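You operate a simulated robot arm through the tools that you are given. There is no shell and no other tool. Be economical: measure what you need, move in short steps, check, and stop when the job is done.

You are at the controls of a simulated two-armed robot. One attempt, no reset.

TASK
Drop the card's ring into the green housing, then lay on the flat orange ring and the cover.
Fine: go by the job card; grey lever down first; leave the nuts on the bench.
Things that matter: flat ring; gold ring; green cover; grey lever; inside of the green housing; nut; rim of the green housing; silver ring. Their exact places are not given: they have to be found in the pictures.

The check looks at the end state, three seconds after you hand in, the way a careful person would. Anything else that was tipped, shoved, dropped, spilled or broken makes it a failure. A push-on lid holds only when it is set on centred and level and pressed home; a screw cap is set on level and turned clockwise until tight.

THE ROBOT
Two 6-joint arms with two-finger grippers on one trunk, on a base that drives. Base frame: it is fixed to the floor where the robot stands at the start and does not move with it; the origin is under the middle of the robot, x ahead of it, y to its left, z up; the surface under the hand at the start is at about z = 860. Lengths are in mm, angles in degrees, forces in N, time in s.
The left shoulder is at the start at [30, 178, 1038], the right one opposite. With the tool pointing down near the work surface each hand reaches from about 460 to 840 mm from the robot's upright axis, wherever it stands, measured 20 degrees to its own side. Places, roughly: grey lever [500, -200, 900]; inside of the green housing [600, -400, 900]; nut (3x3x2 cm) [500, -600, 900]; rim of the green housing [600, -400, 900]. Payload 2.54 kg a hand.
The tool frame of a hand sits at the grasp point between the pads (the TCP): z along the fingers, y along the line on which they close. The tips reach 30 mm beyond it. The gripper opens to 116 mm. The gripper's body begins 95 mm behind the TCP.
Orientation is that of the tool frame in the base frame, as a unit quaternion [x, y, z, w]. With the fingers straight down and closing along the base's y, the tool's x points along the base's -x, its y along +y and its z along -z.

THE INTERFACE
- The arms move only by the tool move_arm. It takes "left_targets", "right_targets" or both (then of equal length, played together; a hand with none holds still); each is a list of rows, each a list of 3 entries, a list of its own where there are three numbers: the closure, from 0 (fully open) to 1 (shut), then the shift along the tool's x, y, z in units of 150 mm (1.0 is 150 mm), then the turn, a rotation vector about the tool's x, y, z in units of 180 degrees (1.0 is 180 degrees). In form: [[claw, [x, y, z], [ax, ay, az]], ...]. A call has 1 to 20 rows; each row is the pose to reach, as a shift and turn from the pose commanded when the call began, along the tool's axes at that moment. A call with a number of a shift or a turn outside -1 to 1 is refused whole. Rows are played at 5 a second. More than 50 mm and 8.6 degrees between two rows, or a gripper value outside its range, and nothing of the call is played. Where a pose cannot be reached the arm comes as near as it can. A force on the tool above 40 N (or 10 N above the force at the start of the call, whichever is more), or a blocked arm, ends the call early, and 0.2 s more pass. Each finger travels about 153 mm/s and halts on what it meets, pressing with about 35 N; the grip force reading is that of the motor and also rises with nothing between the fingers. The clock runs only during rows and for 0.2 s after the last one: add rows that repeat a pose to give the fingers time. It gives the time, the measured TCP pose, the force on the tool (base axes), the opening and the grip force at its end, in the units of the frame above (readings bear some noise), with the torque about the TCP (base axes, N m) and any sound that the robot's microphone picked up.
- Cameras (640 x 400 px; columns grow to the right, rows downward): "scene" is now at [35, -19, 1748.4]; the picture's right is [-0.31, -0.95, 0.00], its down [-0.81, 0.26, -0.52] and it looks along [0.50, -0.16, -0.85] (base axes); focal length 281 px, centre (320, 200). "left" rides on the left gripper at [69, 15, -122] in its tool frame; the picture's right is [-0.21, 0.98, 0.00], its down [-0.83, -0.18, -0.53] and it looks along [-0.52, -0.11, 0.85] (tool axes); focal length 251 px, centre (320, 200). "right" rides on the right gripper at [69, -15, -122] in its tool frame; the picture's right is [0.21, 0.98, 0.00], its down [-0.83, 0.18, -0.53] and it looks along [-0.52, 0.11, 0.85] (tool axes); focal length 251 px, centre (320, 200).
- grab_frame(camera): a new picture of that camera. The clock stands still meanwhile.
- move_column(by): slides the trunk up (or, below 0, down) by that many mm; the arms and the scene camera ride with it, the base frame stays. It gives what a move gives, with no picture.
- drive_base(legs): drives the robot by 1 to 6 legs, each [ahead, left, turn to the left] in mm, mm and degrees, along the robot's own axes; the way and the turn of a leg run together, so that a leg with both is an arc; at most 1500 mm and 180 degrees a leg. The arms and the cameras ride along, it lands a little off, and it stops where it bumps. It gives what a move gives.
- head_to(pan, tilt): turns the head with the scene camera to pan (to the left, within 143 degrees either way) and tilt (down, from -29 to 69), counted from straight ahead of the robot. It gives what a move gives.
- point_at(camera, pixels): there is no depth. For up to 12 entries [column, row, z] of the newest picture of that camera ("zoom" is the newest enlarged one), the place [x, y] in the base frame at which the ray of that pixel passes the height z, good to about 3 mm. The clock stands still meanwhile.
- zoom(camera, box): a new picture of the part [left, top, right, bottom] of that camera's present view, enlarged. The clock stands still meanwhile.
- job_done(): hands the job in; it is judged then, once.

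Go step by step. Measure first, check grasps and placings, and put right what went wrong. The budget is 80 turns and 58 pictures, counting those below and the enlarged ones. Unless the task says otherwise, let go and move clear before handing in, and close with one line.

The tools are called after "Emit:" as name(argument=value, ...) on one line, values as JSON. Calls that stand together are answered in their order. move_arm: Moves the arms, as the interface text tells. Its arguments: {"type":"object","properties":{"left_targets":{"type":"array","items":{"type":"array"}},"right_targets":{"type":"array","items":{"type":"array"}}},"required":[]} The other tools are called the same way: move_column (by) slides the trunk up or down; drive_base (legs) drives the base; head_to (pan, tilt) turns the head that bears the scene camera; grab_frame (camera) takes a picture; point_at (camera, pixels) gives the place at which the rays of pixels pass given heights; zoom (camera, box) takes an enlarged picture of a part of a camera's view; job_done () hands the job in.

At the start:

```text
t: 0.0
left_eef_pos: [469.1, -28.2, 1164.9]
left_orientation: [0.0, 1.0, 0.0, 0.0]
left_contact_force: [0.5, -0.5, 0.6]
left_torque: [0.01, 0.01, -0.01]
left_width: 116.2
left_grasp_force: 0.0
right_eef_pos: [311.0, -421.6, 1219.7]
right_orientation: [0.0, 1.0, 0.0, 0.0]
right_contact_force: [-0.3, 0.5, -0.3]
right_torque: [0.01, 0.02, 0.01]
right_width: 116.0
right_grasp_force: 0.0
trunk travel left (down, up): [-250.0, 290.0]
robot x, y, heading: [-4.2, 0.4, 0.2]
head pan, tilt: [-17.8, 58.6]
```

scene: 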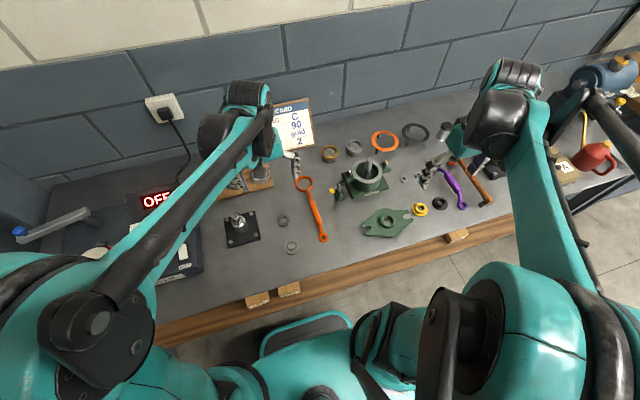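
right: 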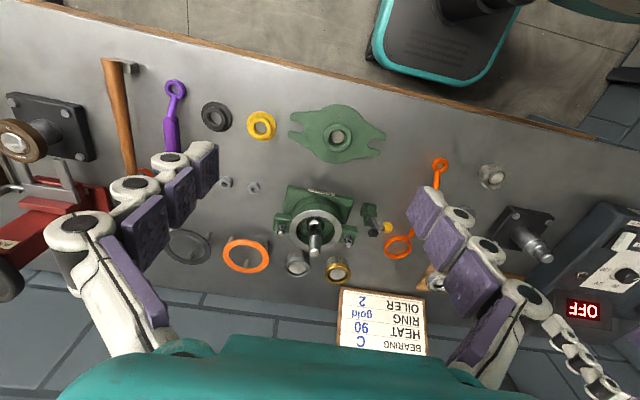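
left: 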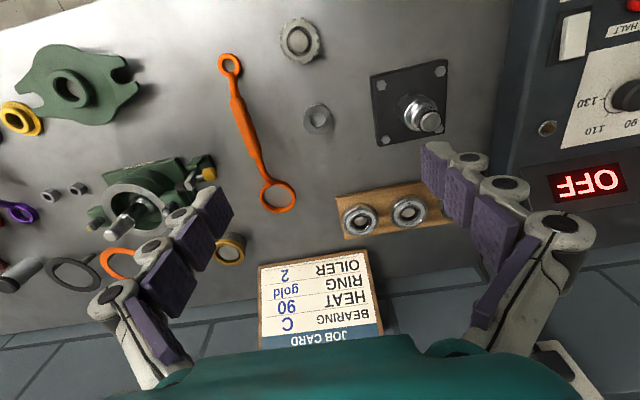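

The card says ring = gold; the housing stands near scene pixel (368,175), with gold ring about (330,153), silver (353,148) and orange flat ring (385,140). I'll zoom in on these to find the lever and the details.

Emit:
zoom(camera="scene", box=[280, 110, 480, 250])

Emit:
zoom(camera="right", box=[200, 90, 440, 300])

Emit:
zoom(camera="left", box=[0, 100, 300, 350])

```text
2.86 times, centred on (380, 180) of scene
```

zoom: 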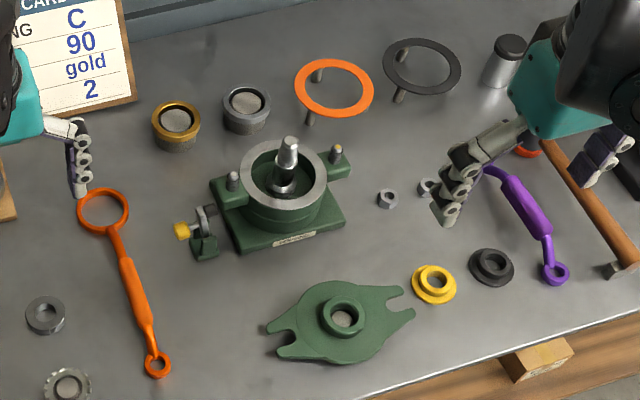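

```text
1.90 times, centred on (320, 195) of right
```

zoom: 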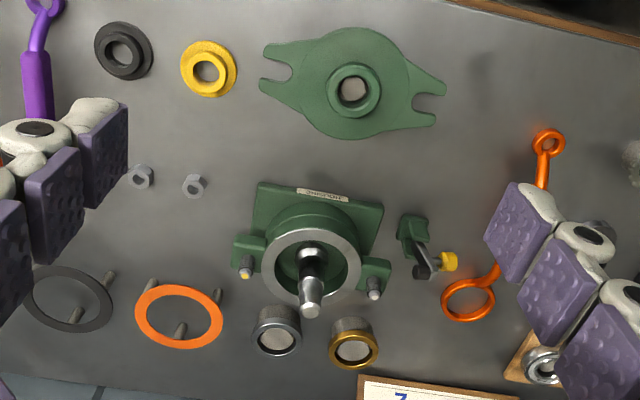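

```text
1.60 times, centred on (150, 225) of left
```

zoom: 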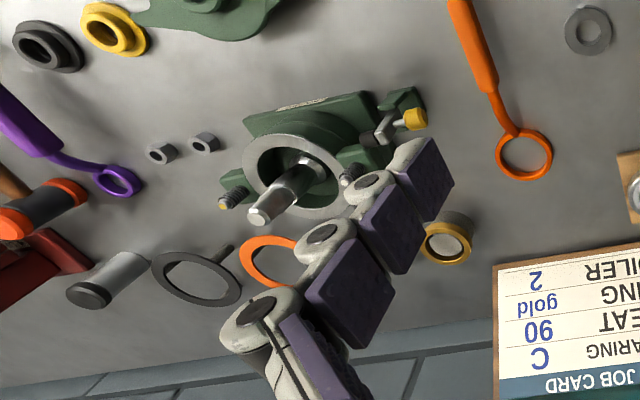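

The ring to use is gold (zoom (177,118)). The lever seems to be the small grey arm with yellow knob at zoom (195,228) beside the housing. I'll compute first positions at several heights.

Emit:
point_at(camera="scene", pixels=[[330, 151.5, 860], [330, 151.5, 900], [367.7, 170.2, 900], [367.7, 170.2, 930], [387.7, 218.5, 870], [384.9, 140.5, 890], [331.7, 190.8, 890], [355, 148, 900], [403.5, 179.5, 870], [368, 152, 960]])

Emit:
point_at(camera="right", pixels=[[338, 276, 860], [338, 276, 900], [315.8, 232, 900], [315.8, 232, 930], [337.5, 138, 870], [246, 257, 890], [388, 227, 890], [297, 265, 900], [253, 188, 870], [314, 252, 960]])

```text
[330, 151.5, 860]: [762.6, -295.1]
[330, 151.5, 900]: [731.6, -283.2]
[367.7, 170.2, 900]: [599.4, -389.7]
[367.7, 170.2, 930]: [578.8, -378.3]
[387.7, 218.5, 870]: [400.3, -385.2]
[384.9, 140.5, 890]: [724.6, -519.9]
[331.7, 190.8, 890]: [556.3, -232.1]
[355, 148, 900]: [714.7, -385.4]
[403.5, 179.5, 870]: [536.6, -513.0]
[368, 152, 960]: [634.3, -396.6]
```

```text
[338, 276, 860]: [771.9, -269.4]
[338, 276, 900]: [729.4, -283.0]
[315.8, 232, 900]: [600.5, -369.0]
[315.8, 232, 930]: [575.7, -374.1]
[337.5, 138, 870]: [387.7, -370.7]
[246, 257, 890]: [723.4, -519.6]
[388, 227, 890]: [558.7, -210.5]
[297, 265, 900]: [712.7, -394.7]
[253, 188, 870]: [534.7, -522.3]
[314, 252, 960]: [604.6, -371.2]
```

Housing rim is about (577,-376,~933), gold ring top (730,-283,~900), flat ring (724,-520,~890), cover (395,-378,~880), lever knob near (541,-219,~915). I'll bring the right hand closer for detail views.

Emit:
move_arm(right_targets=[[0, [-0.2, 0.1, 0.1], [0, 0, 0]], [0, [-0.4, 0.2, 0.2], [0, 0, 0]], [0, [-0.6, 0.3, 0.3], [0, 0, 0]], [0, [-0.8, 0.4, 0.4], [0, 0, 0]], [0, [-0.8, 0.6, 0.6], [0, 0, 0]], [0, [-0.8, 0.8, 0.8], [0, 0, 0]]])

Emit:
grab_frame(camera="right")

Emit:
zoom(camera="scene", box=[300, 120, 420, 220])

```text
t: 1.4
left_eef_pos: [469.2, -27.6, 1164.0]
left_orientation: [0.0, 1.0, 0.0, 0.0]
left_contact_force: [0.6, -0.6, 0.3]
left_torque: [-0.01, 0.04, 0.0]
left_width: 116.0
left_grasp_force: 0.1
right_eef_pos: [432.2, -298.7, 1101.5]
right_orientation: [0.0, 1.0, 0.001, 0.0]
right_contact_force: [0.1, 0.4, -0.4]
right_torque: [-0.01, 0.04, 0.01]
right_width: 115.7
right_grasp_force: 0.1
trunk travel left (down, up): [-250.0, 290.0]
robot x, y, heading: [0.8, 0.0, -0.0]
head pan, tilt: [-17.8, 58.6]
```

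```text
51 pictures are left
```

right: 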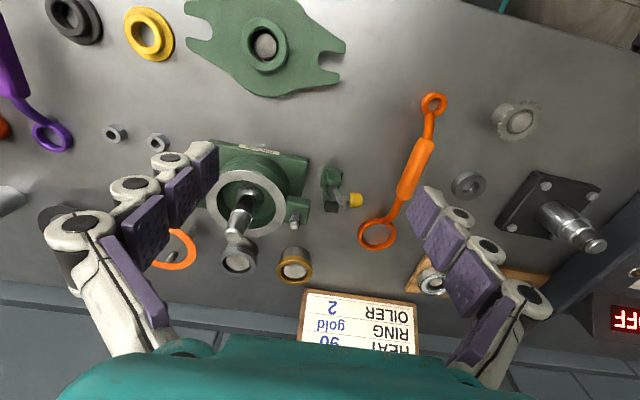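

```text
4.00 times, centred on (360, 170) of scene
```

zoom: 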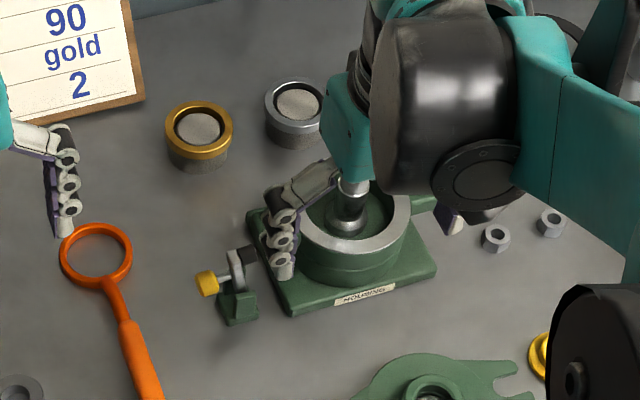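

The lever shows at right-camera (340,198) with the yellow knob at (355,200). I'll zoom on it, the housing and the gold ring.

Emit:
zoom(camera="right", box=[190, 130, 390, 290])

```text
2.50 times, centred on (290, 210) of right
```

zoom: 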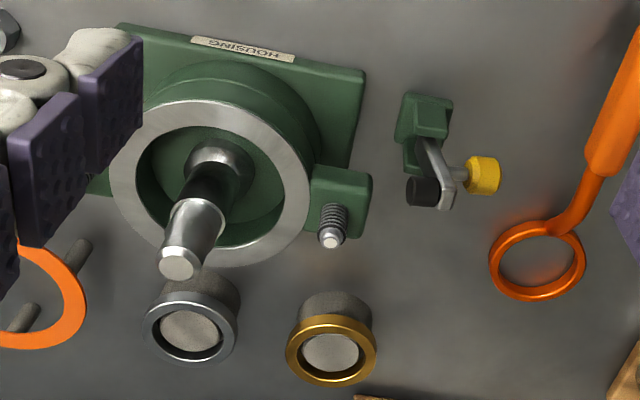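

Triangulating lever, shaft, rings and studs between the two views.

Emit:
point_at(camera="right", pixels=[[354.8, 200, 890], [354.8, 200, 930], [332, 177.2, 890], [337, 206, 890], [337, 206, 930], [325, 203, 930], [234, 235.2, 960], [234, 235.2, 1000], [295.2, 226, 910], [295, 271, 900], [241, 201.5, 930], [239, 263, 900]])

Emit:
point_at(camera="scene", pixels=[[331.75, 191, 890], [331.75, 191, 930], [339.25, 195, 890], [340, 183.5, 890], [340, 183.5, 930], [342, 183.5, 930], [369.5, 160, 960], [369.5, 160, 1000], [349, 172.5, 910], [329.5, 150, 900], [367.7, 170.2, 930], [355, 145.5, 900]])

```text
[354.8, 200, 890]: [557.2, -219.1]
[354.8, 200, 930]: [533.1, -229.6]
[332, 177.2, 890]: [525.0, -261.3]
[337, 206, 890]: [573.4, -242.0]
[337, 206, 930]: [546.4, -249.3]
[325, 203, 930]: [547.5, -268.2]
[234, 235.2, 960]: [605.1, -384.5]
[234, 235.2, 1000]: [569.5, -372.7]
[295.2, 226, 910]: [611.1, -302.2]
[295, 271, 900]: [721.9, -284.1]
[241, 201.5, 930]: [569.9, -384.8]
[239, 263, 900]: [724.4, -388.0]
```

```text
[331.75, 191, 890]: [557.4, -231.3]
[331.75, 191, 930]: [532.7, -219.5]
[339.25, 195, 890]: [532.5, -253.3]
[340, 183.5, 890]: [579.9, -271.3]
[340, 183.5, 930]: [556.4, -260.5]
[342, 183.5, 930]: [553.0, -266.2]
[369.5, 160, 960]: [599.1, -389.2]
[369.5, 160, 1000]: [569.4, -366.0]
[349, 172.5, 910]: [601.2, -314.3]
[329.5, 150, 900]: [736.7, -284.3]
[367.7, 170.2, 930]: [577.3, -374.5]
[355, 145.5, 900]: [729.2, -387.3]
```

The knob is at about (545,-225,910) but the lever's motion direction isn't clear. I'll get a side view with the left hand tilted, moving the right hand off a little.

Emit:
move_arm(left_targets=[[0, [0.01, -0.1, 0.14], [0.032, 0, 0]], [0, [0.02, -0.2, 0.28], [0.064, 0, 0]], [0, [0.03, -0.3, 0.42], [0.096, 0, 0]], [0, [0.04, -0.4, 0.56], [0.128, 0, 0]], [0, [0.05, -0.5, 0.7], [0.16, 0, 0]], [0, [0.06, -0.6, 0.84], [0.192, 0, 0]], [0, [0.067, -0.747, 1.0], [0.222, 0, 0]], [0, [0.067, -0.747, 1.0], [0.222, 0, 0]]], right_targets=[[0, [0, -0.2, 0], [0, 0, 0]], [0, [0, -0.4, 0], [0, 0, 0]], [0, [0, -0.6, 0], [0, 0, 0]], [0, [0, -0.8, 0], [0, 0, 0]], [0, [0, -0.9, 0], [0, 0, 0]], [0, [0, -0.9, 0], [0, 0, 0]], [0, [0, -0.9, 0], [0, 0, 0]], [0, [0, -0.9, 0], [0, 0, 0]]])

Emit:
grab_frame(camera="left")

Emit:
grab_frame(camera="right")

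```text
t: 3.2
left_eef_pos: [457.8, -139.3, 1014.2]
left_orientation: [0.0, 0.94, -0.342, 0.0]
left_contact_force: [0.6, 0.2, 0.2]
left_torque: [0.03, -0.01, 0.0]
left_width: 115.9
left_grasp_force: 0.1
right_eef_pos: [430.7, -436.4, 1101.5]
right_orientation: [0.0, 1.0, 0.001, 0.0]
right_contact_force: [-0.8, -0.1, 0.7]
right_torque: [-0.01, -0.01, 0.01]
right_width: 116.2
right_grasp_force: 0.1
trunk travel left (down, up): [-250.0, 290.0]
robot x, y, heading: [0.6, 0.7, -0.1]
head pan, tilt: [-17.8, 58.6]
```

```text
48 pictures are left
```

left: 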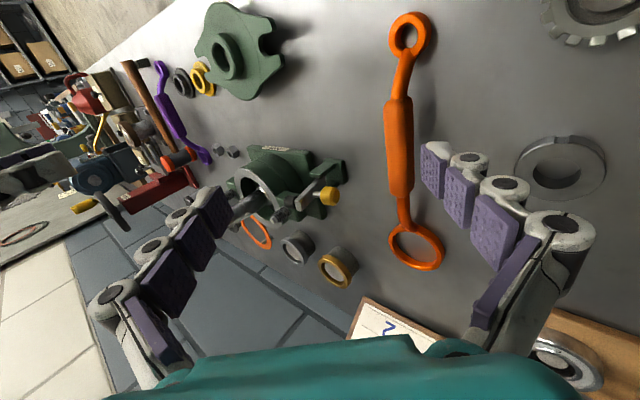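

```text
47 pictures are left
```

right: 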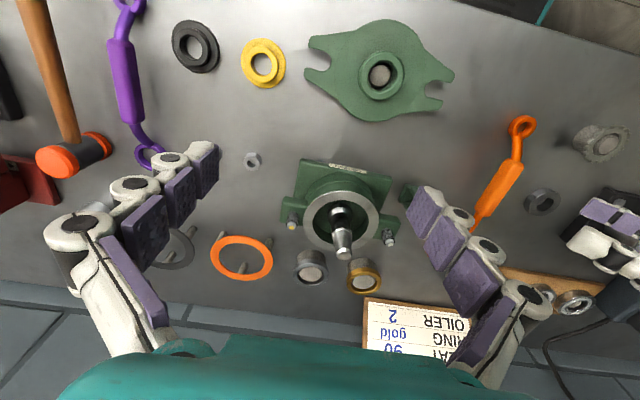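

Emit:
zoom(camera="left", box=[220, 130, 380, 230])

Emit:
zoom(camera="right", box=[270, 140, 430, 310])

```text
4.00 times, centred on (300, 180) of left
```

zoom: 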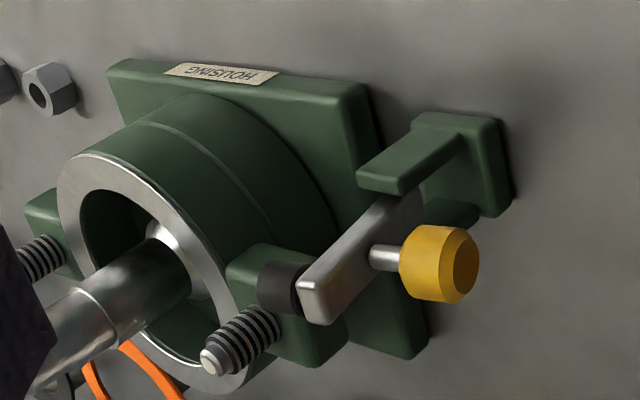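

```text
2.35 times, centred on (350, 225) of right
```

zoom: 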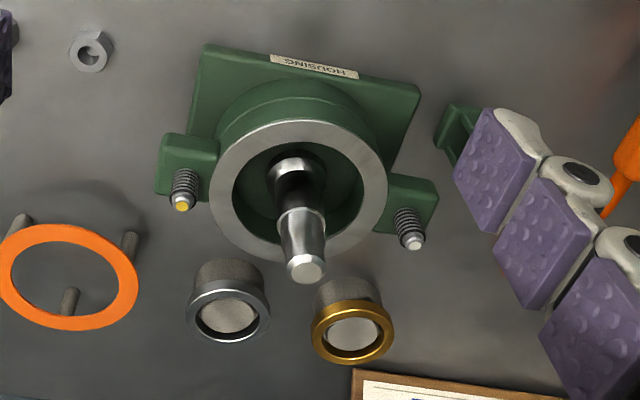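

The side view shows a toggle clamp: arm upright beside the housing, yellow knob on its +y side, black pad on its housing side, so "down" means swinging toward -y. I'll measure it with the left camera too.

Emit:
point_at(camera="left", pixels=[[335.5, 197, 900], [335.5, 197, 920], [330, 196.2, 910], [298.7, 205, 920], [298.7, 205, 935], [290, 202.5, 925], [317.5, 173.8, 890], [317.5, 173.8, 900], [347.5, 182, 860], [284, 222, 920], [284, 222, 900], [302, 178, 880]])

Emit:
point_at(camera="zoom", pixels=[[303, 268, 990], [414, 243, 910], [414, 243, 920], [182, 204, 910], [182, 204, 920], [298, 190, 930], [352, 338, 900], [352, 338, 895], [68, 276, 890], [68, 276, 895], [296, 170, 900], [442, 150, 890]])

```text
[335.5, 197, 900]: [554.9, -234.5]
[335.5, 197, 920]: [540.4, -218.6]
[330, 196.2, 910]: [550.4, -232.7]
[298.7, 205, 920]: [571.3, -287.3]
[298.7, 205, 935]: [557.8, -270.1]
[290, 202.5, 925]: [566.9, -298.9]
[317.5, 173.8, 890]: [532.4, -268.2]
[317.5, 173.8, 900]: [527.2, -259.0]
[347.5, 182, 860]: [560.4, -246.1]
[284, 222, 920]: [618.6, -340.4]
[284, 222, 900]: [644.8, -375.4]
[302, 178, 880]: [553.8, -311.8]
```

```text
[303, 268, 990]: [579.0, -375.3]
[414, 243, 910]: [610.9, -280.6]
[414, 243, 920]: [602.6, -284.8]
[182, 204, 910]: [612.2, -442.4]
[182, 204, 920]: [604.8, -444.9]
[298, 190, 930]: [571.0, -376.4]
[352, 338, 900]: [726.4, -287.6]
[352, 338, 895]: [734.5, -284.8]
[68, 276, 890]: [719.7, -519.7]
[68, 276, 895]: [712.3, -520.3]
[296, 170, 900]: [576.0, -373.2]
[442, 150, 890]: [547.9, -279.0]
```

Studs come out at (575,-300) and (575,-452), housing centre (575,-376), knob end (545,-222,914). Now I bring the left hand upright with closed fingers beside the knob.

Emit:
move_arm(left_targets=[[0.3, [-0.097, -0.029, 0.045], [-0.037, 0, 0]], [0.6, [-0.193, -0.058, 0.09], [-0.074, 0, 0]], [1, [-0.29, -0.087, 0.135], [-0.111, 0, 0]], [1, [-0.387, -0.117, 0.179], [-0.148, 0, 0]], [1, [-0.483, -0.146, 0.224], [-0.185, 0, 0]], [1, [-0.58, -0.175, 0.269], [-0.222, 0, 0]], [1, [-0.58, -0.175, 0.269], [-0.222, 0, 0]]])

Emit:
zoom(camera="scene", box=[280, 130, 440, 230])

```text
t: 4.8
left_eef_pos: [546.1, -183.8, 1001.4]
left_orientation: [0.0, 1.0, 0.001, 0.0]
left_contact_force: [1.0, 0.6, 0.1]
left_torque: [0.01, -0.01, -0.01]
left_width: 0.2
left_grasp_force: 28.2
right_eef_pos: [431.4, -436.5, 1101.0]
right_orientation: [0.0, 1.0, 0.0, 0.0]
right_contact_force: [0.1, 0.5, -0.1]
right_torque: [-0.01, -0.02, 0.0]
right_width: 116.0
right_grasp_force: 0.2
trunk travel left (down, up): [-250.0, 290.0]
robot x, y, heading: [-1.6, 4.0, -0.0]
head pan, tilt: [-17.8, 58.6]
```

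```text
4.00 times, centred on (360, 180) of scene
```

zoom: 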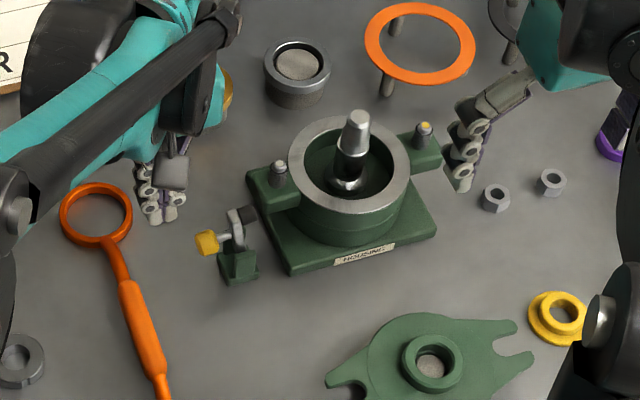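

Fingers are at y=-184 beside the knob, clear. I lower to tip z≈903 and push toward -y in small steps.

Emit:
move_arm(left_targets=[[1, [0, 0, 0.23], [0, 0, 0]], [1, [0, 0, 0.455], [0, 0, 0]], [1, [0, -0.1, 0.455], [0, 0, 0]], [1, [0, -0.2, 0.455], [0, 0, 0]], [1, [0, -0.28, 0.455], [0, 0, 0]], [1, [0, -0.36, 0.455], [0, 0, 0]], [1, [0, -0.43, 0.455], [0, 0, 0]]])

Emit:
zoom(camera="scene", box=[280, 130, 440, 230])

```text
t: 5.8
left_eef_pos: [549.6, -204.3, 934.2]
left_orientation: [-0.004, 1.0, 0.006, 0.0]
left_contact_force: [2.3, 12.4, 10.5]
left_torque: [-0.03, 0.06, 0.01]
left_width: 0.0
left_grasp_force: 28.6
right_eef_pos: [433.5, -436.5, 1100.5]
right_orientation: [-0.001, 1.0, 0.0, 0.0]
right_contact_force: [0.2, -0.3, -0.4]
right_torque: [0.07, 0.03, -0.02]
right_width: 116.0
right_grasp_force: 0.1
trunk travel left (down, up): [-250.0, 290.0]
robot x, y, heading: [-0.0, 2.9, -0.0]
head pan, tilt: [-17.8, 58.6]
stopped in row 5 (left hand): the force on the tool passed its limit at 45 N (the readings are from after the stop); the commanded pose is now the measured one
```

```text
4.00 times, centred on (360, 180) of scene
```

zoom: 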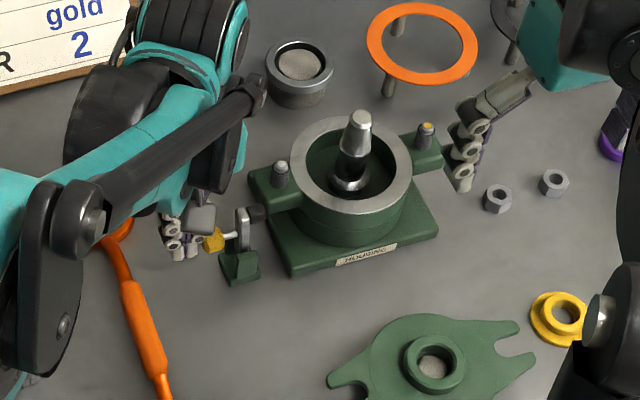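

The push stopped at 45 N with the knob touched and the lever still upright in the zoom (240,230). I'll back off slightly and look closely with the left camera, which is now near it.

Emit:
move_arm(left_targets=[[1, [0.05, 0.15, 0], [0, 0, 0]], [1, [0.15, 0.3, -0.1], [0, 0, 0]], [1, [0.3, 0.35, -0.1], [0, 0, 0]]])

Emit:
grab_frame(camera="left")

```text
t: 6.6
left_eef_pos: [503.0, -155.1, 947.5]
left_orientation: [-0.003, 1.0, 0.003, 0.0]
left_contact_force: [-0.2, -0.1, -0.7]
left_torque: [0.01, 0.03, -0.02]
left_width: 0.0
left_grasp_force: 28.4
right_eef_pos: [431.7, -436.0, 1101.5]
right_orientation: [-0.002, 1.0, 0.0, 0.0]
right_contact_force: [0.3, 0.1, 0.4]
right_torque: [0.0, -0.07, 0.01]
right_width: 116.0
right_grasp_force: 0.0
trunk travel left (down, up): [-250.0, 290.0]
robot x, y, heading: [0.1, 2.3, -0.0]
head pan, tilt: [-17.8, 58.6]
```

```text
42 pictures are left
```

left: 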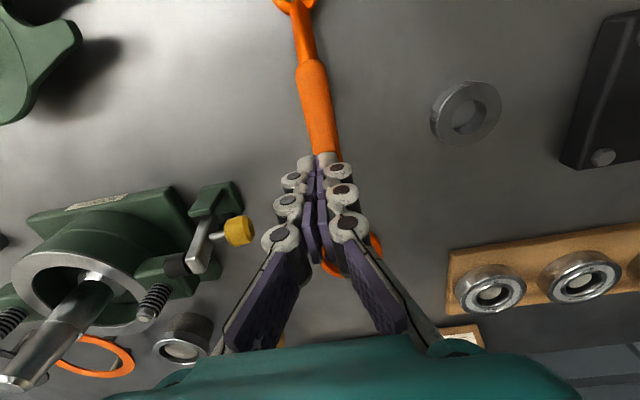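

Emit:
zoom(camera="left", box=[130, 170, 270, 290])

```text
3.33 times, centred on (200, 230) of left
```

zoom: 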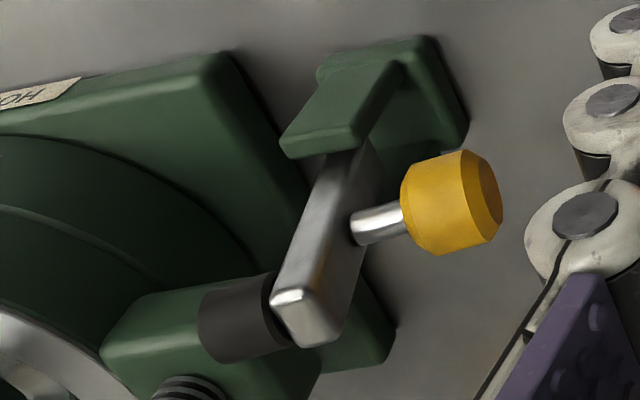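

Comparing zooms, the knob went from (207,242) to (213,240) and the pad moved toward the housing, so the lever did start to swing: it is stiff. I'll push again, slowly.

Emit:
move_arm(left_targets=[[1, [-0.15, 0, 0.03], [0, 0, 0]], [1, [-0.3, 0, 0.09], [0, 0, 0]], [1, [-0.3, -0.15, 0.09], [0, 0, 0]], [1, [-0.3, -0.3, 0.09], [0, 0, 0]], [1, [-0.3, -0.32, 0.09], [0, 0, 0]], [1, [-0.3, -0.34, 0.09], [0, 0, 0]], [1, [-0.3, -0.36, 0.09], [0, 0, 0]], [1, [-0.3, -0.38, 0.09], [0, 0, 0]], [1, [-0.3, -0.4, 0.09], [0, 0, 0]], [1, [-0.3, -0.42, 0.09], [0, 0, 0]], [1, [-0.3, -0.44, 0.09], [0, 0, 0]], [1, [-0.3, -0.46, 0.09], [0, 0, 0]], [1, [-0.3, -0.48, 0.09], [0, 0, 0]], [1, [-0.3, -0.5, 0.09], [0, 0, 0]]])

Emit:
zoom(camera="scene", box=[300, 150, 400, 220])

```text
t: 8.5
left_eef_pos: [550.9, -206.1, 935.9]
left_orientation: [-0.007, 1.0, 0.007, 0.001]
left_contact_force: [6.7, 11.1, 8.2]
left_torque: [0.01, 0.03, 0.06]
left_width: 0.1
left_grasp_force: 28.6
right_eef_pos: [432.2, -435.0, 1101.4]
right_orientation: [-0.002, 1.0, 0.0, 0.001]
right_contact_force: [-0.1, -0.4, 1.2]
right_torque: [0.05, -0.01, 0.02]
right_width: 116.1
right_grasp_force: 0.1
trunk travel left (down, up): [-250.0, 290.0]
robot x, y, heading: [-2.3, 1.5, 0.4]
head pan, tilt: [-17.8, 58.6]
stopped in row 9 (left hand): the force on the tool passed its limit at 42 N (the readings are from after the stop); the commanded pose is now the measured one
```

```text
5.71 times, centred on (350, 185) of scene
```

zoom: 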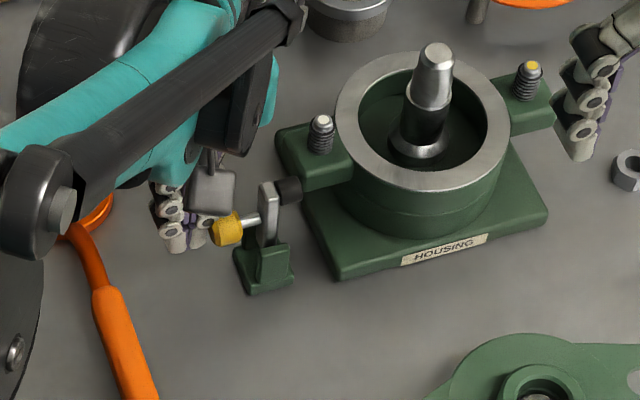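

The lever is rigid in -y, so it must swing in another plane; it leans slightly toward +x away from its post. I'll go around and push the knob gently in +x.

Emit:
move_arm(left_targets=[[1, [0, 0.2, 0], [0, 0, 0]], [1, [0.15, 0.2, 0], [0, 0, 0]], [1, [0.32, 0.18, 0], [0, 0, 0]], [1, [0.32, 0.02, 0], [0, 0, 0]], [1, [0.32, -0.13, 0], [0, 0, 0]], [1, [0.26, -0.13, 0], [0, 0, 0]], [1, [0.23, -0.13, 0], [0, 0, 0]], [1, [0.2, -0.13, 0], [0, 0, 0]], [1, [0.17, -0.13, 0], [0, 0, 0]], [1, [0.14, -0.13, 0], [0, 0, 0]], [1, [0.11, -0.13, 0], [0, 0, 0]], [1, [0.08, -0.13, 0], [0, 0, 0]], [1, [0.05, -0.13, 0], [0, 0, 0]], [1, [0.02, -0.13, 0], [0, 0, 0]]])

Emit:
zoom(camera="scene", box=[300, 150, 400, 220])

```text
t: 10.7
left_eef_pos: [517.9, -229.4, 934.9]
left_orientation: [-0.003, 1.0, 0.007, -0.007]
left_contact_force: [-18.4, 2.0, 1.8]
left_torque: [0.13, 0.26, -0.01]
left_width: 5.8
left_grasp_force: 28.7
right_eef_pos: [430.9, -435.4, 1101.4]
right_orientation: [-0.001, 1.0, 0.0, 0.0]
right_contact_force: [1.1, -0.6, -0.5]
right_torque: [-0.03, 0.03, 0.04]
right_width: 116.2
right_grasp_force: 0.0
trunk travel left (down, up): [-250.0, 290.0]
robot x, y, heading: [-3.2, -1.1, 0.0]
head pan, tilt: [-17.8, 58.6]
stopped in row 10 (left hand): the force on the tool passed its limit at 45 N (the readings are from after the stop); the commanded pose is now the measured one
```

```text
5.71 times, centred on (350, 185) of scene
```

zoom: 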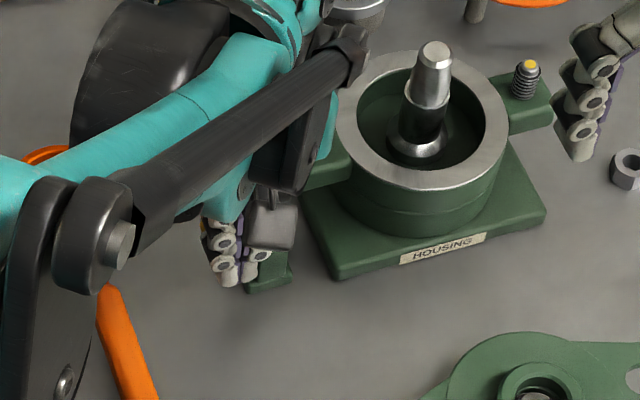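

Also rigid in +x (45 N; fingers pushed apart to 5.8 mm). I stop pushing blind: retreat the left hand and use the right camera pitched forward for a low view of the lever from the front.

Emit:
move_arm(left_targets=[[1, [0.15, 0, 0], [0, 0, 0]], [1, [0.2, 0.2, -0.15], [0, 0, 0]], [1, [0.2, 0.4, -0.3], [0, 0, 0]], [1, [0.2, 0.6, -0.45], [0, 0, 0]], [1, [0.2, 0.8, -0.6], [0, 0, 0]], [1, [0.2, 0.95, -0.7], [0, 0, 0]], [1, [0.2, 0.95, -0.7], [0, 0, 0]], [1, [0.2, 0.95, -0.7], [0, 0, 0]], [1, [0.2, 0.95, -0.7], [0, 0, 0]]], right_targets=[[0, [0, 0, 0], [0, 0, 0]], [0, [0, 0, 0], [0, 0, 0]], [0, [0, 0.17, 0.15], [0, -0.037, 0]], [0, [0, 0.33, 0.3], [0, -0.074, 0]], [0, [0, 0.5, 0.45], [0, -0.111, 0]], [0, [0, 0.67, 0.6], [0, -0.148, 0]], [0, [0, 0.83, 0.75], [0, -0.185, 0]], [0, [0, 1.0, 0.9], [0, -0.222, 0]], [0, [0, 1.0, 0.9], [0, -0.222, 0]]])

Emit:
grab_frame(camera="right")

```text
t: 12.7
left_eef_pos: [493.0, -88.3, 1041.3]
left_orientation: [-0.004, 1.0, 0.008, -0.004]
left_contact_force: [0.2, 0.4, -0.1]
left_torque: [0.04, -0.01, 0.06]
left_width: 0.0
left_grasp_force: 28.8
right_eef_pos: [453.0, -292.9, 1029.8]
right_orientation: [-0.002, 0.94, 0.002, 0.341]
right_contact_force: [-0.2, -0.5, -0.6]
right_torque: [0.02, 0.02, 0.02]
right_width: 116.0
right_grasp_force: 0.0
right hand out of reach, approached as far as the arm can: row 7, 8, 9
trunk travel left (down, up): [-250.0, 290.0]
robot x, y, heading: [2.5, 2.3, 0.2]
head pan, tilt: [-17.8, 58.6]
```

```text
38 pictures are left
```

right: 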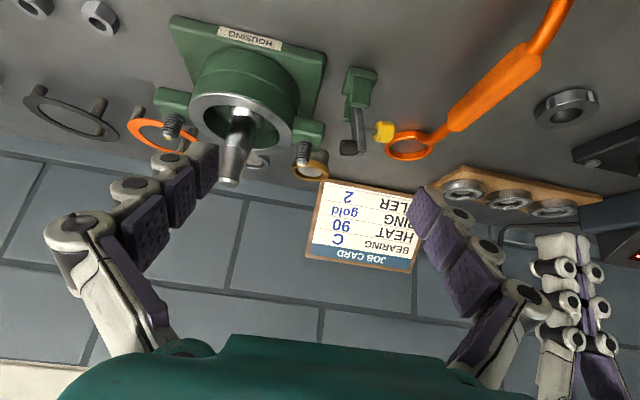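

Emit:
zoom(camera="right", box=[290, 50, 410, 170])

```text
3.33 times, centred on (350, 110) of right
```

zoom: 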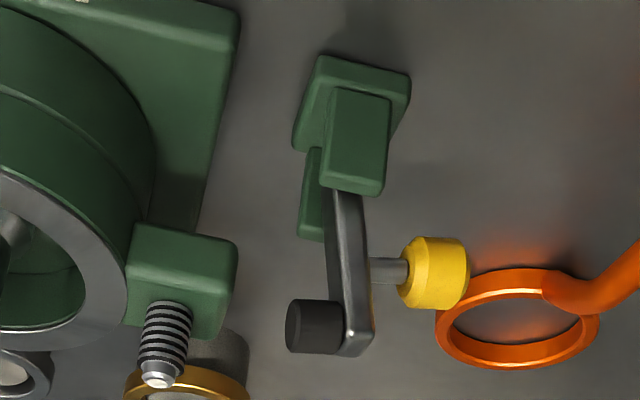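

Now it is clear (image is upside down): two green cheeks fore and aft in x carry the arm, pad facing the housing's base plate with a free gap — it is a clamp swinging to -y about an x pin. Earlier, friction on the knob's end jammed it. I'll measure it to follow its arc while gripping the knob.

Emit:
point_at(camera="zoom", pixels=[[435, 272, 910], [435, 272, 920], [468, 272, 914], [348, 335, 930], [348, 335, 940], [287, 327, 935], [357, 190, 890], [357, 190, 900], [350, 215, 900], [235, 25, 875], [350, 60, 865], [235, 250, 910]])

```text
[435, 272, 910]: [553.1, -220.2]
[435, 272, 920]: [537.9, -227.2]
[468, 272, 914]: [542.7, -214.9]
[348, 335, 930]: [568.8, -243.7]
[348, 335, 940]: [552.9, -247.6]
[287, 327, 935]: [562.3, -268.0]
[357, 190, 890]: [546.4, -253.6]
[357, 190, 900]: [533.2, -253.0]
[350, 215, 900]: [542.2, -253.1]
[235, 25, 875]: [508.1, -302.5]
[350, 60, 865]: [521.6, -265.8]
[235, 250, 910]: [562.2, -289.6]
```

Knob centre ≈ (545,-224,915), pivot ≈ (y -254, z 886). I'll park the right hand back and bring the left hand over the knob, yawed 90° so it closes along x.

Emit:
move_arm(left_targets=[[0.5, [-0.03, -0.06, 0], [0, 0, 0.0455]], [0.5, [-0.06, -0.12, 0], [0, 0, 0.091]], [0.5, [-0.09, -0.2, 0], [0, 0, 0.1364]], [0.5, [-0.12, -0.3, 0], [0, 0, 0.182]], [0.5, [-0.15, -0.4, 0.0], [0, 0, 0.2273]], [0.5, [-0.18, -0.5, 0.0], [0, 0, 0.2727]], [0.5, [-0.22, -0.6, 0.05], [0, 0, 0.318]], [0.5, [-0.25, -0.7, 0.1], [0, 0, 0.3636]], [0.5, [-0.28, -0.8, 0.15], [0, 0, 0.409]], [0.5, [-0.32, -0.87, 0.2], [0, 0, 0.4545]], [0.5, [-0.347, -0.907, 0.273], [0, 0, 0.5]], [0.5, [-0.347, -0.907, 0.273], [0, 0, 0.5]]], right_targets=[[0, [0.006, -0.09, -0.068], [0, 0.02, 0]], [0, [0.013, -0.18, -0.136], [0, 0.04, 0]], [0, [0.02, -0.27, -0.205], [0, 0.06, 0]], [0, [0.025, -0.36, -0.273], [0, 0.08, 0]], [0, [0.03, -0.45, -0.34], [0, 0.1, 0]], [0, [0.04, -0.55, -0.41], [0, 0.12, 0]], [0, [0.045, -0.64, -0.48], [0, 0.14, 0]], [0, [0.05, -0.73, -0.55], [0, 0.16, 0]], [0, [0.06, -0.82, -0.61], [0, 0.18, 0]], [0, [0.065, -0.91, -0.68], [0, 0.2, 0]], [0, [0.07, -1.0, -0.75], [0, 0.222, 0]], [0, [0.07, -1.0, -0.75], [0, 0.222, 0]]])

Emit:
zoom(camera="left", box=[200, 100, 440, 250])

```text
t: 15.3
left_eef_pos: [544.3, -223.2, 999.1]
left_orientation: [0.705, 0.709, 0.002, -0.009]
left_contact_force: [0.1, 0.5, 0.5]
left_torque: [-0.02, 0.02, 0.0]
left_width: 57.9
left_grasp_force: 0.1
right_eef_pos: [372.9, -443.3, 1110.0]
right_orientation: [0.0, 1.0, 0.0, 0.0]
right_contact_force: [-0.1, 0.2, -0.7]
right_torque: [-0.02, -0.01, -0.01]
right_width: 115.9
right_grasp_force: 0.0
trunk travel left (down, up): [-250.0, 290.0]
robot x, y, heading: [-0.8, -0.8, 0.3]
head pan, tilt: [-17.8, 58.6]
```

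```text
2.67 times, centred on (320, 175) of left
```

zoom: 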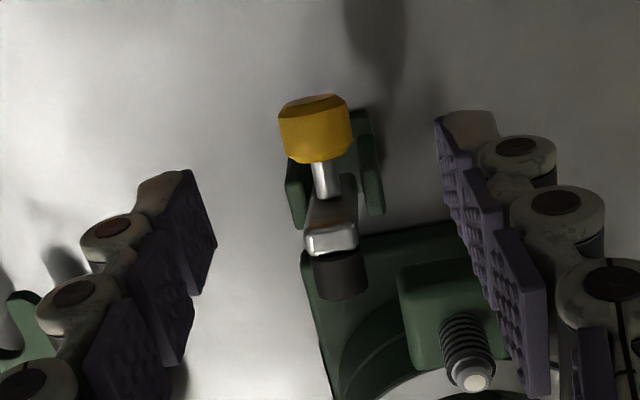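

The view confirms a clamp with the knob at (315,130) between my pads and the pad facing the housing base. I lower and grip the knob.

Emit:
move_arm(left_targets=[[0.5, [0, -0.02, 0.2], [0, 0, 0]], [0.5, [0, -0.02, 0.35], [0, 0, 0]], [0.5, [0, -0.02, 0.44], [0, 0, 0]], [0.75, [0, -0.02, 0.44], [0, 0, 0]], [0.9, [0, -0.02, 0.44], [0, 0, 0]], [0.9, [0, -0.02, 0.44], [0, 0, 0]]])

Emit:
zoom(camera="left", box=[200, 100, 440, 250])

```text
t: 16.7
left_eef_pos: [540.4, -219.6, 933.6]
left_orientation: [0.704, 0.71, 0.002, -0.008]
left_contact_force: [3.2, -1.5, 1.3]
left_torque: [-0.12, -0.13, -0.29]
left_width: 20.5
left_grasp_force: 44.6
right_eef_pos: [374.6, -442.3, 1109.9]
right_orientation: [-0.001, 1.0, 0.0, 0.0]
right_contact_force: [0.2, -0.6, -0.3]
right_torque: [0.03, 0.01, -0.03]
right_width: 116.0
right_grasp_force: 0.1
trunk travel left (down, up): [-250.0, 290.0]
robot x, y, heading: [-3.5, -0.7, 0.2]
head pan, tilt: [-17.8, 58.6]
```

```text
2.67 times, centred on (320, 175) of left
```

zoom: 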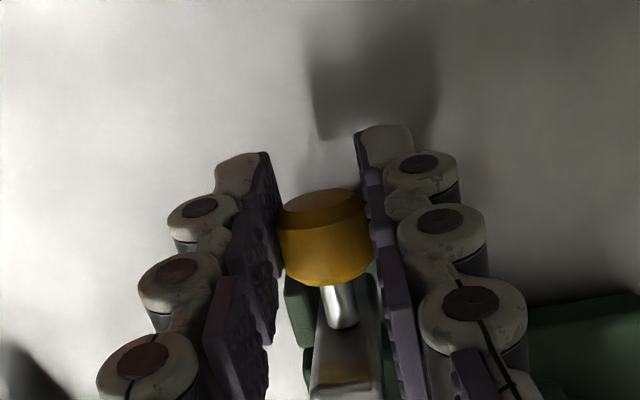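

Knob gripped at 20.5 mm. Now I follow the arc to about 50°.

Emit:
move_arm(left_targets=[[0.9, [-0.018, 0, -0.018], [0, 0, 0]], [0.9, [-0.037, 0, -0.032], [0, 0, 0]], [0.9, [-0.057, 0, -0.046], [0, 0, 0]], [0.9, [-0.078, 0, -0.057], [0, 0, 0]], [0.9, [-0.1, 0, -0.066], [0, 0, 0]], [0.9, [-0.123, 0, -0.074], [0, 0, 0]], [0.9, [-0.147, 0, -0.08], [0, 0, 0]], [0.9, [-0.171, 0, -0.083], [0, 0, 0]], [0.9, [-0.195, 0, -0.085], [0, 0, 0]], [0.9, [-0.219, 0, -0.084], [0, 0, 0]]])

Emit:
zoom(camera="left", box=[200, 100, 440, 250])

```text
t: 18.9
left_eef_pos: [541.2, -253.0, 946.3]
left_orientation: [0.705, 0.71, 0.002, -0.008]
left_contact_force: [-2.5, 25.0, 1.7]
left_torque: [1.2, 0.05, -0.01]
left_width: 20.9
left_grasp_force: 45.3
right_eef_pos: [372.7, -440.6, 1111.4]
right_orientation: [-0.001, 1.0, -0.001, -0.001]
right_contact_force: [0.1, -0.8, -0.4]
right_torque: [-0.01, -0.01, -0.01]
right_width: 116.2
right_grasp_force: 0.0
trunk travel left (down, up): [-250.0, 290.0]
robot x, y, heading: [-1.7, -2.6, 0.4]
head pan, tilt: [-17.8, 58.6]
```

```text
2.67 times, centred on (320, 175) of left
```

zoom: 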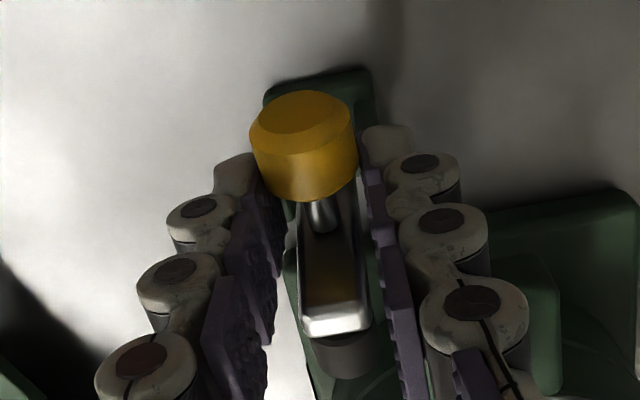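

The lever is swinging (knob face now tilts up). I continue the arc.

Emit:
move_arm(left_targets=[[0.9, [-0.02, 0, 0.0], [0, 0, 0]], [0.9, [-0.045, 0, 0.003], [0, 0, 0]], [0.9, [-0.07, 0, 0.008], [0, 0, 0]], [0.9, [-0.09, 0, 0.015], [0, 0, 0]], [0.9, [-0.11, 0, 0.022], [0, 0, 0]], [0.9, [-0.13, 0, 0.035], [0, 0, 0]], [0.9, [-0.15, 0, 0.05], [0, 0, 0]]])

Emit:
zoom(camera="left", box=[200, 100, 440, 250])

```text
t: 20.5
left_eef_pos: [540.7, -274.8, 939.6]
left_orientation: [0.704, 0.71, 0.004, -0.009]
left_contact_force: [-3.8, 8.2, 20.1]
left_torque: [0.44, 0.32, 0.11]
left_width: 15.7
left_grasp_force: 41.7
right_eef_pos: [371.2, -442.6, 1111.7]
right_orientation: [-0.001, 1.0, -0.001, 0.001]
right_contact_force: [0.3, -0.3, -0.6]
right_torque: [0.02, -0.01, 0.01]
right_width: 115.9
right_grasp_force: 0.1
trunk travel left (down, up): [-250.0, 290.0]
robot x, y, heading: [0.7, -2.7, 0.2]
head pan, tilt: [-17.8, 58.6]
stopped in row 7 (left hand): the force on the tool passed its limit at 41 N (the readings are from after the stop); the commanded pose is now the measured one
```

```text
2.67 times, centred on (320, 175) of left
```

zoom: 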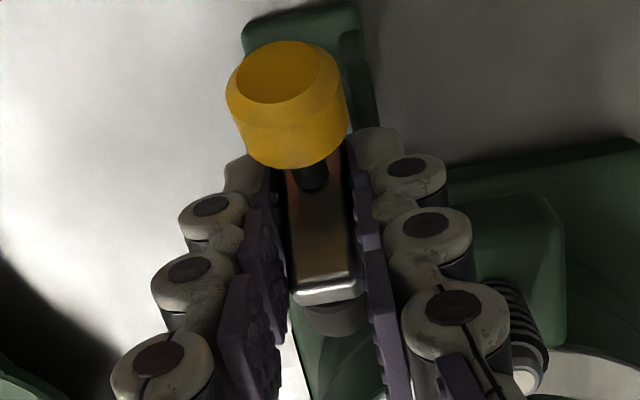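

The arm is over by more than half; the pads now hold the arm itself. I'll open, rise, close and press down on the arm's tip from above.

Emit:
move_arm(left_targets=[[0.6, [0, 0, 0], [0, 0, 0]], [0.6, [0, 0, -0.15], [0, 0, 0]], [0.6, [-0.05, 0, -0.3], [0, 0, 0]], [1, [-0.18, -0.02, -0.3], [0, 0, 0]], [1, [-0.18, -0.02, -0.3], [0, 0, 0]], [1, [-0.18, -0.02, -0.3], [0, 0, 0]]])

Emit:
zoom(camera="left", box=[180, 60, 460, 240])

```text
t: 21.9
left_eef_pos: [539.4, -306.4, 982.2]
left_orientation: [0.704, 0.71, 0.004, -0.009]
left_contact_force: [0.3, -0.2, -0.9]
left_torque: [0.02, -0.02, 0.0]
left_width: 0.0
left_grasp_force: 28.5
right_eef_pos: [373.5, -444.0, 1109.3]
right_orientation: [0.0, 1.0, 0.0, 0.0]
right_contact_force: [0.1, -0.7, 0.5]
right_torque: [-0.03, 0.01, 0.04]
right_width: 116.1
right_grasp_force: 0.0
trunk travel left (down, up): [-250.0, 290.0]
robot x, y, heading: [-0.3, -1.8, 0.2]
head pan, tilt: [-17.8, 58.6]
```

```text
2.22 times, centred on (320, 150) of left
```

zoom: 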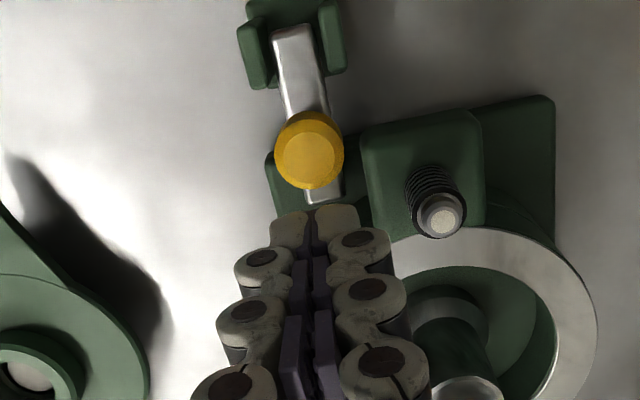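

The arm has dropped nearly flat with the knob facing up at zoom (310,148). I'll locate the knob top and press it home.

Emit:
point_at(camera="zoom", pixels=[[310, 145, 925], [310, 145, 935], [325, 198, 895], [435, 222, 950], [435, 222, 940]])

Emit:
zoom(camera="right", box=[270, 140, 510, 290])

```text
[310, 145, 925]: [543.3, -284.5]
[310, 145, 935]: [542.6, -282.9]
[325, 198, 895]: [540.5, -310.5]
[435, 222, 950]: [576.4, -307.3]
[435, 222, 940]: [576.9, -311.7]
```

```text
2.67 times, centred on (390, 215) of right
```

zoom: 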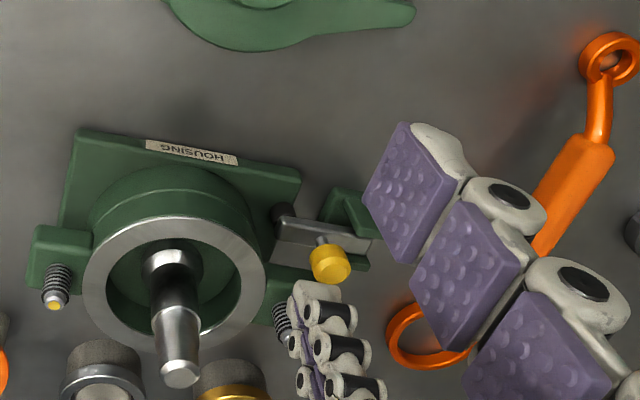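

The arm lies horizontal with its pad over the base plate. I press the knob gently to make sure it is home.

Emit:
move_arm(left_targets=[[1, [0.147, 0.027, 0], [0, 0, 0]], [1, [0.147, 0.027, 0.06], [0, 0, 0]], [1, [0.147, 0.027, 0.1], [0, 0, 0]], [1, [0.147, 0.027, 0.13], [0, 0, 0]], [1, [0.147, 0.027, 0.16], [0, 0, 0]], [1, [0.147, 0.027, 0.19], [0, 0, 0]], [1, [0.147, 0.027, 0.22], [0, 0, 0]], [1, [0.147, 0.027, 0.25], [0, 0, 0]], [1, [0.147, 0.027, 0.28], [0, 0, 0]]])

```text
t: 23.2
left_eef_pos: [543.2, -281.2, 961.5]
left_orientation: [0.704, 0.71, 0.003, -0.006]
left_contact_force: [-2.5, 1.2, 20.4]
left_torque: [-0.09, 0.11, 0.08]
left_width: 5.9
left_grasp_force: 28.5
right_eef_pos: [372.7, -443.8, 1110.9]
right_orientation: [-0.001, 1.0, 0.0, 0.0]
right_contact_force: [0.6, 1.2, 0.4]
right_torque: [0.02, 0.01, 0.02]
right_width: 116.4
right_grasp_force: 0.1
trunk travel left (down, up): [-250.0, 290.0]
robot x, y, heading: [-2.2, -0.5, 0.1]
head pan, tilt: [-17.8, 58.6]
stopped in row 6 (left hand): the force on the tool passed its limit at 47 N (the readings are from after the stop); the commanded pose is now the measured one
```

Solid stop at 47 N: the lever is fully down. Now I retreat the left hand, and bring the right hand forward toward the gold ring.

Emit:
move_arm(left_targets=[[1, [0, 0, -0.2], [0, 0, 0]], [1, [0, 0, -0.45], [0, 0, 0]], [1, [0, 0, -0.7], [0, 0, 0]], [1, [0.25, -0.1, -0.9], [0, 0, 0]], [1, [0.5, -0.2, -1], [0, 0, 0]], [0.5, [0.75, -0.35, -1], [0, 0, 0]], [0, [1, -0.5, -1], [0, 0, 0]]], right_targets=[[0, [0, 0, 0], [0, 0, 0]], [0, [-0.1, 0, 0], [0, 0, 0]], [0, [-0.25, 0, 0], [0, 0, 0]], [0, [-0.45, 0, 0], [0, 0, 0]], [0, [-0.65, 0, 0], [0, 0, 0]], [0, [-0.85, 0, 0], [0, 0, 0]], [0, [-1, 0, 0], [0, 0, 0]]])

Emit:
move_arm(left_targets=[[0, [0.2, -0.2, 0], [0, 0, 0]], [0, [0.4, -0.4, 0], [0, 0, 0]], [0, [0.6, -0.6, 0], [0, 0, 0]], [0, [0.8, -0.6, 0], [0, 0, 0]], [0, [1, -0.6, 0], [0, 0, 0]]], right_targets=[[0, [-0.2, 0.2, 0], [0, 0, 0]], [0, [-0.4, 0.4, 0], [0, 0, 0]], [0, [-0.6, 0.6, 0], [0, 0, 0]], [0, [-0.8, 0.8, 0], [0, 0, 0]], [0, [-1, 1, 0], [0, 0, 0]]])

Emit:
grab_frame(camera="right")

Emit:
grab_frame(camera="scene")

```text
refused: row 4 steps farther than a row can; nothing moved
```

```text
t: 23.5
left_eef_pos: [539.2, -277.6, 959.2]
left_orientation: [0.705, 0.71, 0.001, -0.002]
left_contact_force: [-0.8, 1.5, -0.5]
left_torque: [-0.05, 0.03, 0.01]
left_width: 82.5
left_grasp_force: 0.0
right_eef_pos: [382.6, -436.2, 1109.1]
right_orientation: [0.0, 1.0, -0.001, -0.001]
right_contact_force: [1.0, 0.4, 1.0]
right_torque: [-0.01, 0.05, 0.02]
right_width: 116.2
right_grasp_force: 0.0
trunk travel left (down, up): [-250.0, 290.0]
robot x, y, heading: [-0.8, -2.2, 0.3]
head pan, tilt: [-17.8, 58.6]
stopped in row 1 (left hand): the force on the tool passed its limit at 48 N (the readings are from after the stop); the commanded pose is now the measured one
```

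```text
30 pictures are left
```

right: 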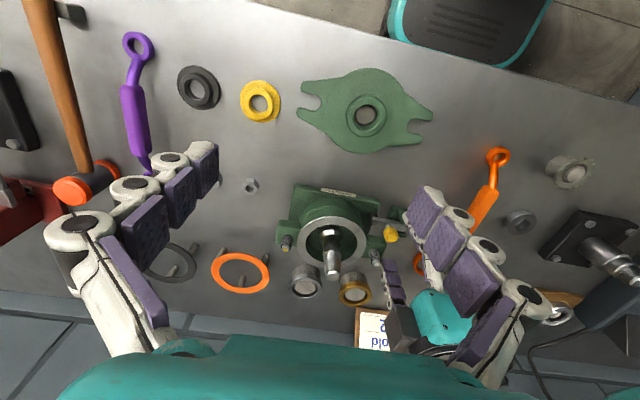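

```text
29 pictures are left
```

scene: 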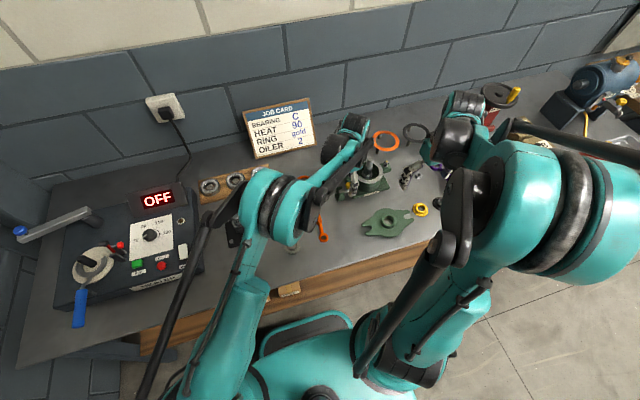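

I made an error issuing both calls at once; the second was stopped in row 1 when the left finger touched something while opening (width 82). I raise the left hand straight up, first keeping the opening, then retreat.

Emit:
move_arm(left_targets=[[0.35, [0, 0, -0.1], [0, 0, 0]], [0.35, [0, 0, -0.3], [0, 0, 0]], [0.35, [0, 0, -0.6], [0, 0, 0]], [0.35, [0.2, -0.1, -0.8], [0, 0, 0]], [0.35, [0.4, -0.2, -1], [0, 0, 0]], [0.35, [0.6, -0.4, -1], [0, 0, 0]], [0.35, [0.8, -0.6, -1], [0, 0, 0]], [0.35, [1, -0.8, -1], [0, 0, 0]]], right_targets=[[0, [0, 0, 0], [0, 0, 0]], [0, [-0.1, 0, 0], [0, 0, 0]], [0, [-0.25, 0, 0], [0, 0, 0]], [0, [-0.45, 0, 0], [0, 0, 0]], [0, [-0.6, 0, 0], [0, 0, 0]], [0, [-0.75, 0.15, 0], [0, 0, 0]], [0, [-0.9, 0.35, 0], [0, 0, 0]], [0, [-1, 0.55, 0], [0, 0, 0]]])

Emit:
grab_frame(camera="right")

```text
t: 25.3
left_eef_pos: [414.4, -126.8, 1111.7]
left_orientation: [0.705, 0.709, 0.001, -0.001]
left_contact_force: [-0.2, 0.7, 0.2]
left_torque: [-0.06, -0.04, 0.01]
left_width: 75.3
left_grasp_force: 0.0
right_eef_pos: [529.4, -350.6, 1109.0]
right_orientation: [-0.001, 1.0, -0.001, 0.0]
right_contact_force: [0.4, 0.2, -0.1]
right_torque: [-0.06, -0.05, 0.02]
right_width: 116.2
right_grasp_force: 0.0
trunk travel left (down, up): [-250.0, 290.0]
robot x, y, heading: [-0.5, -2.3, 0.0]
head pan, tilt: [-17.8, 58.6]
```

```text
28 pictures are left
```

right: 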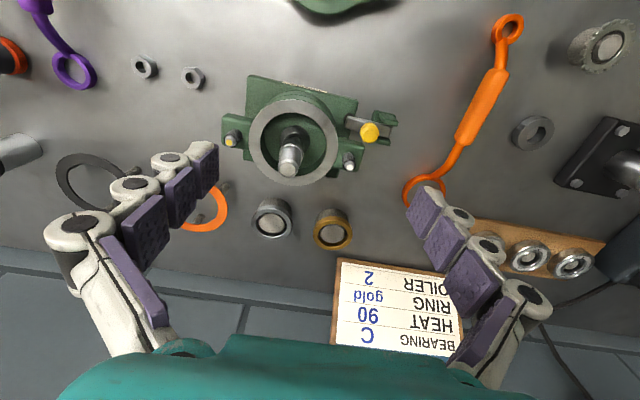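

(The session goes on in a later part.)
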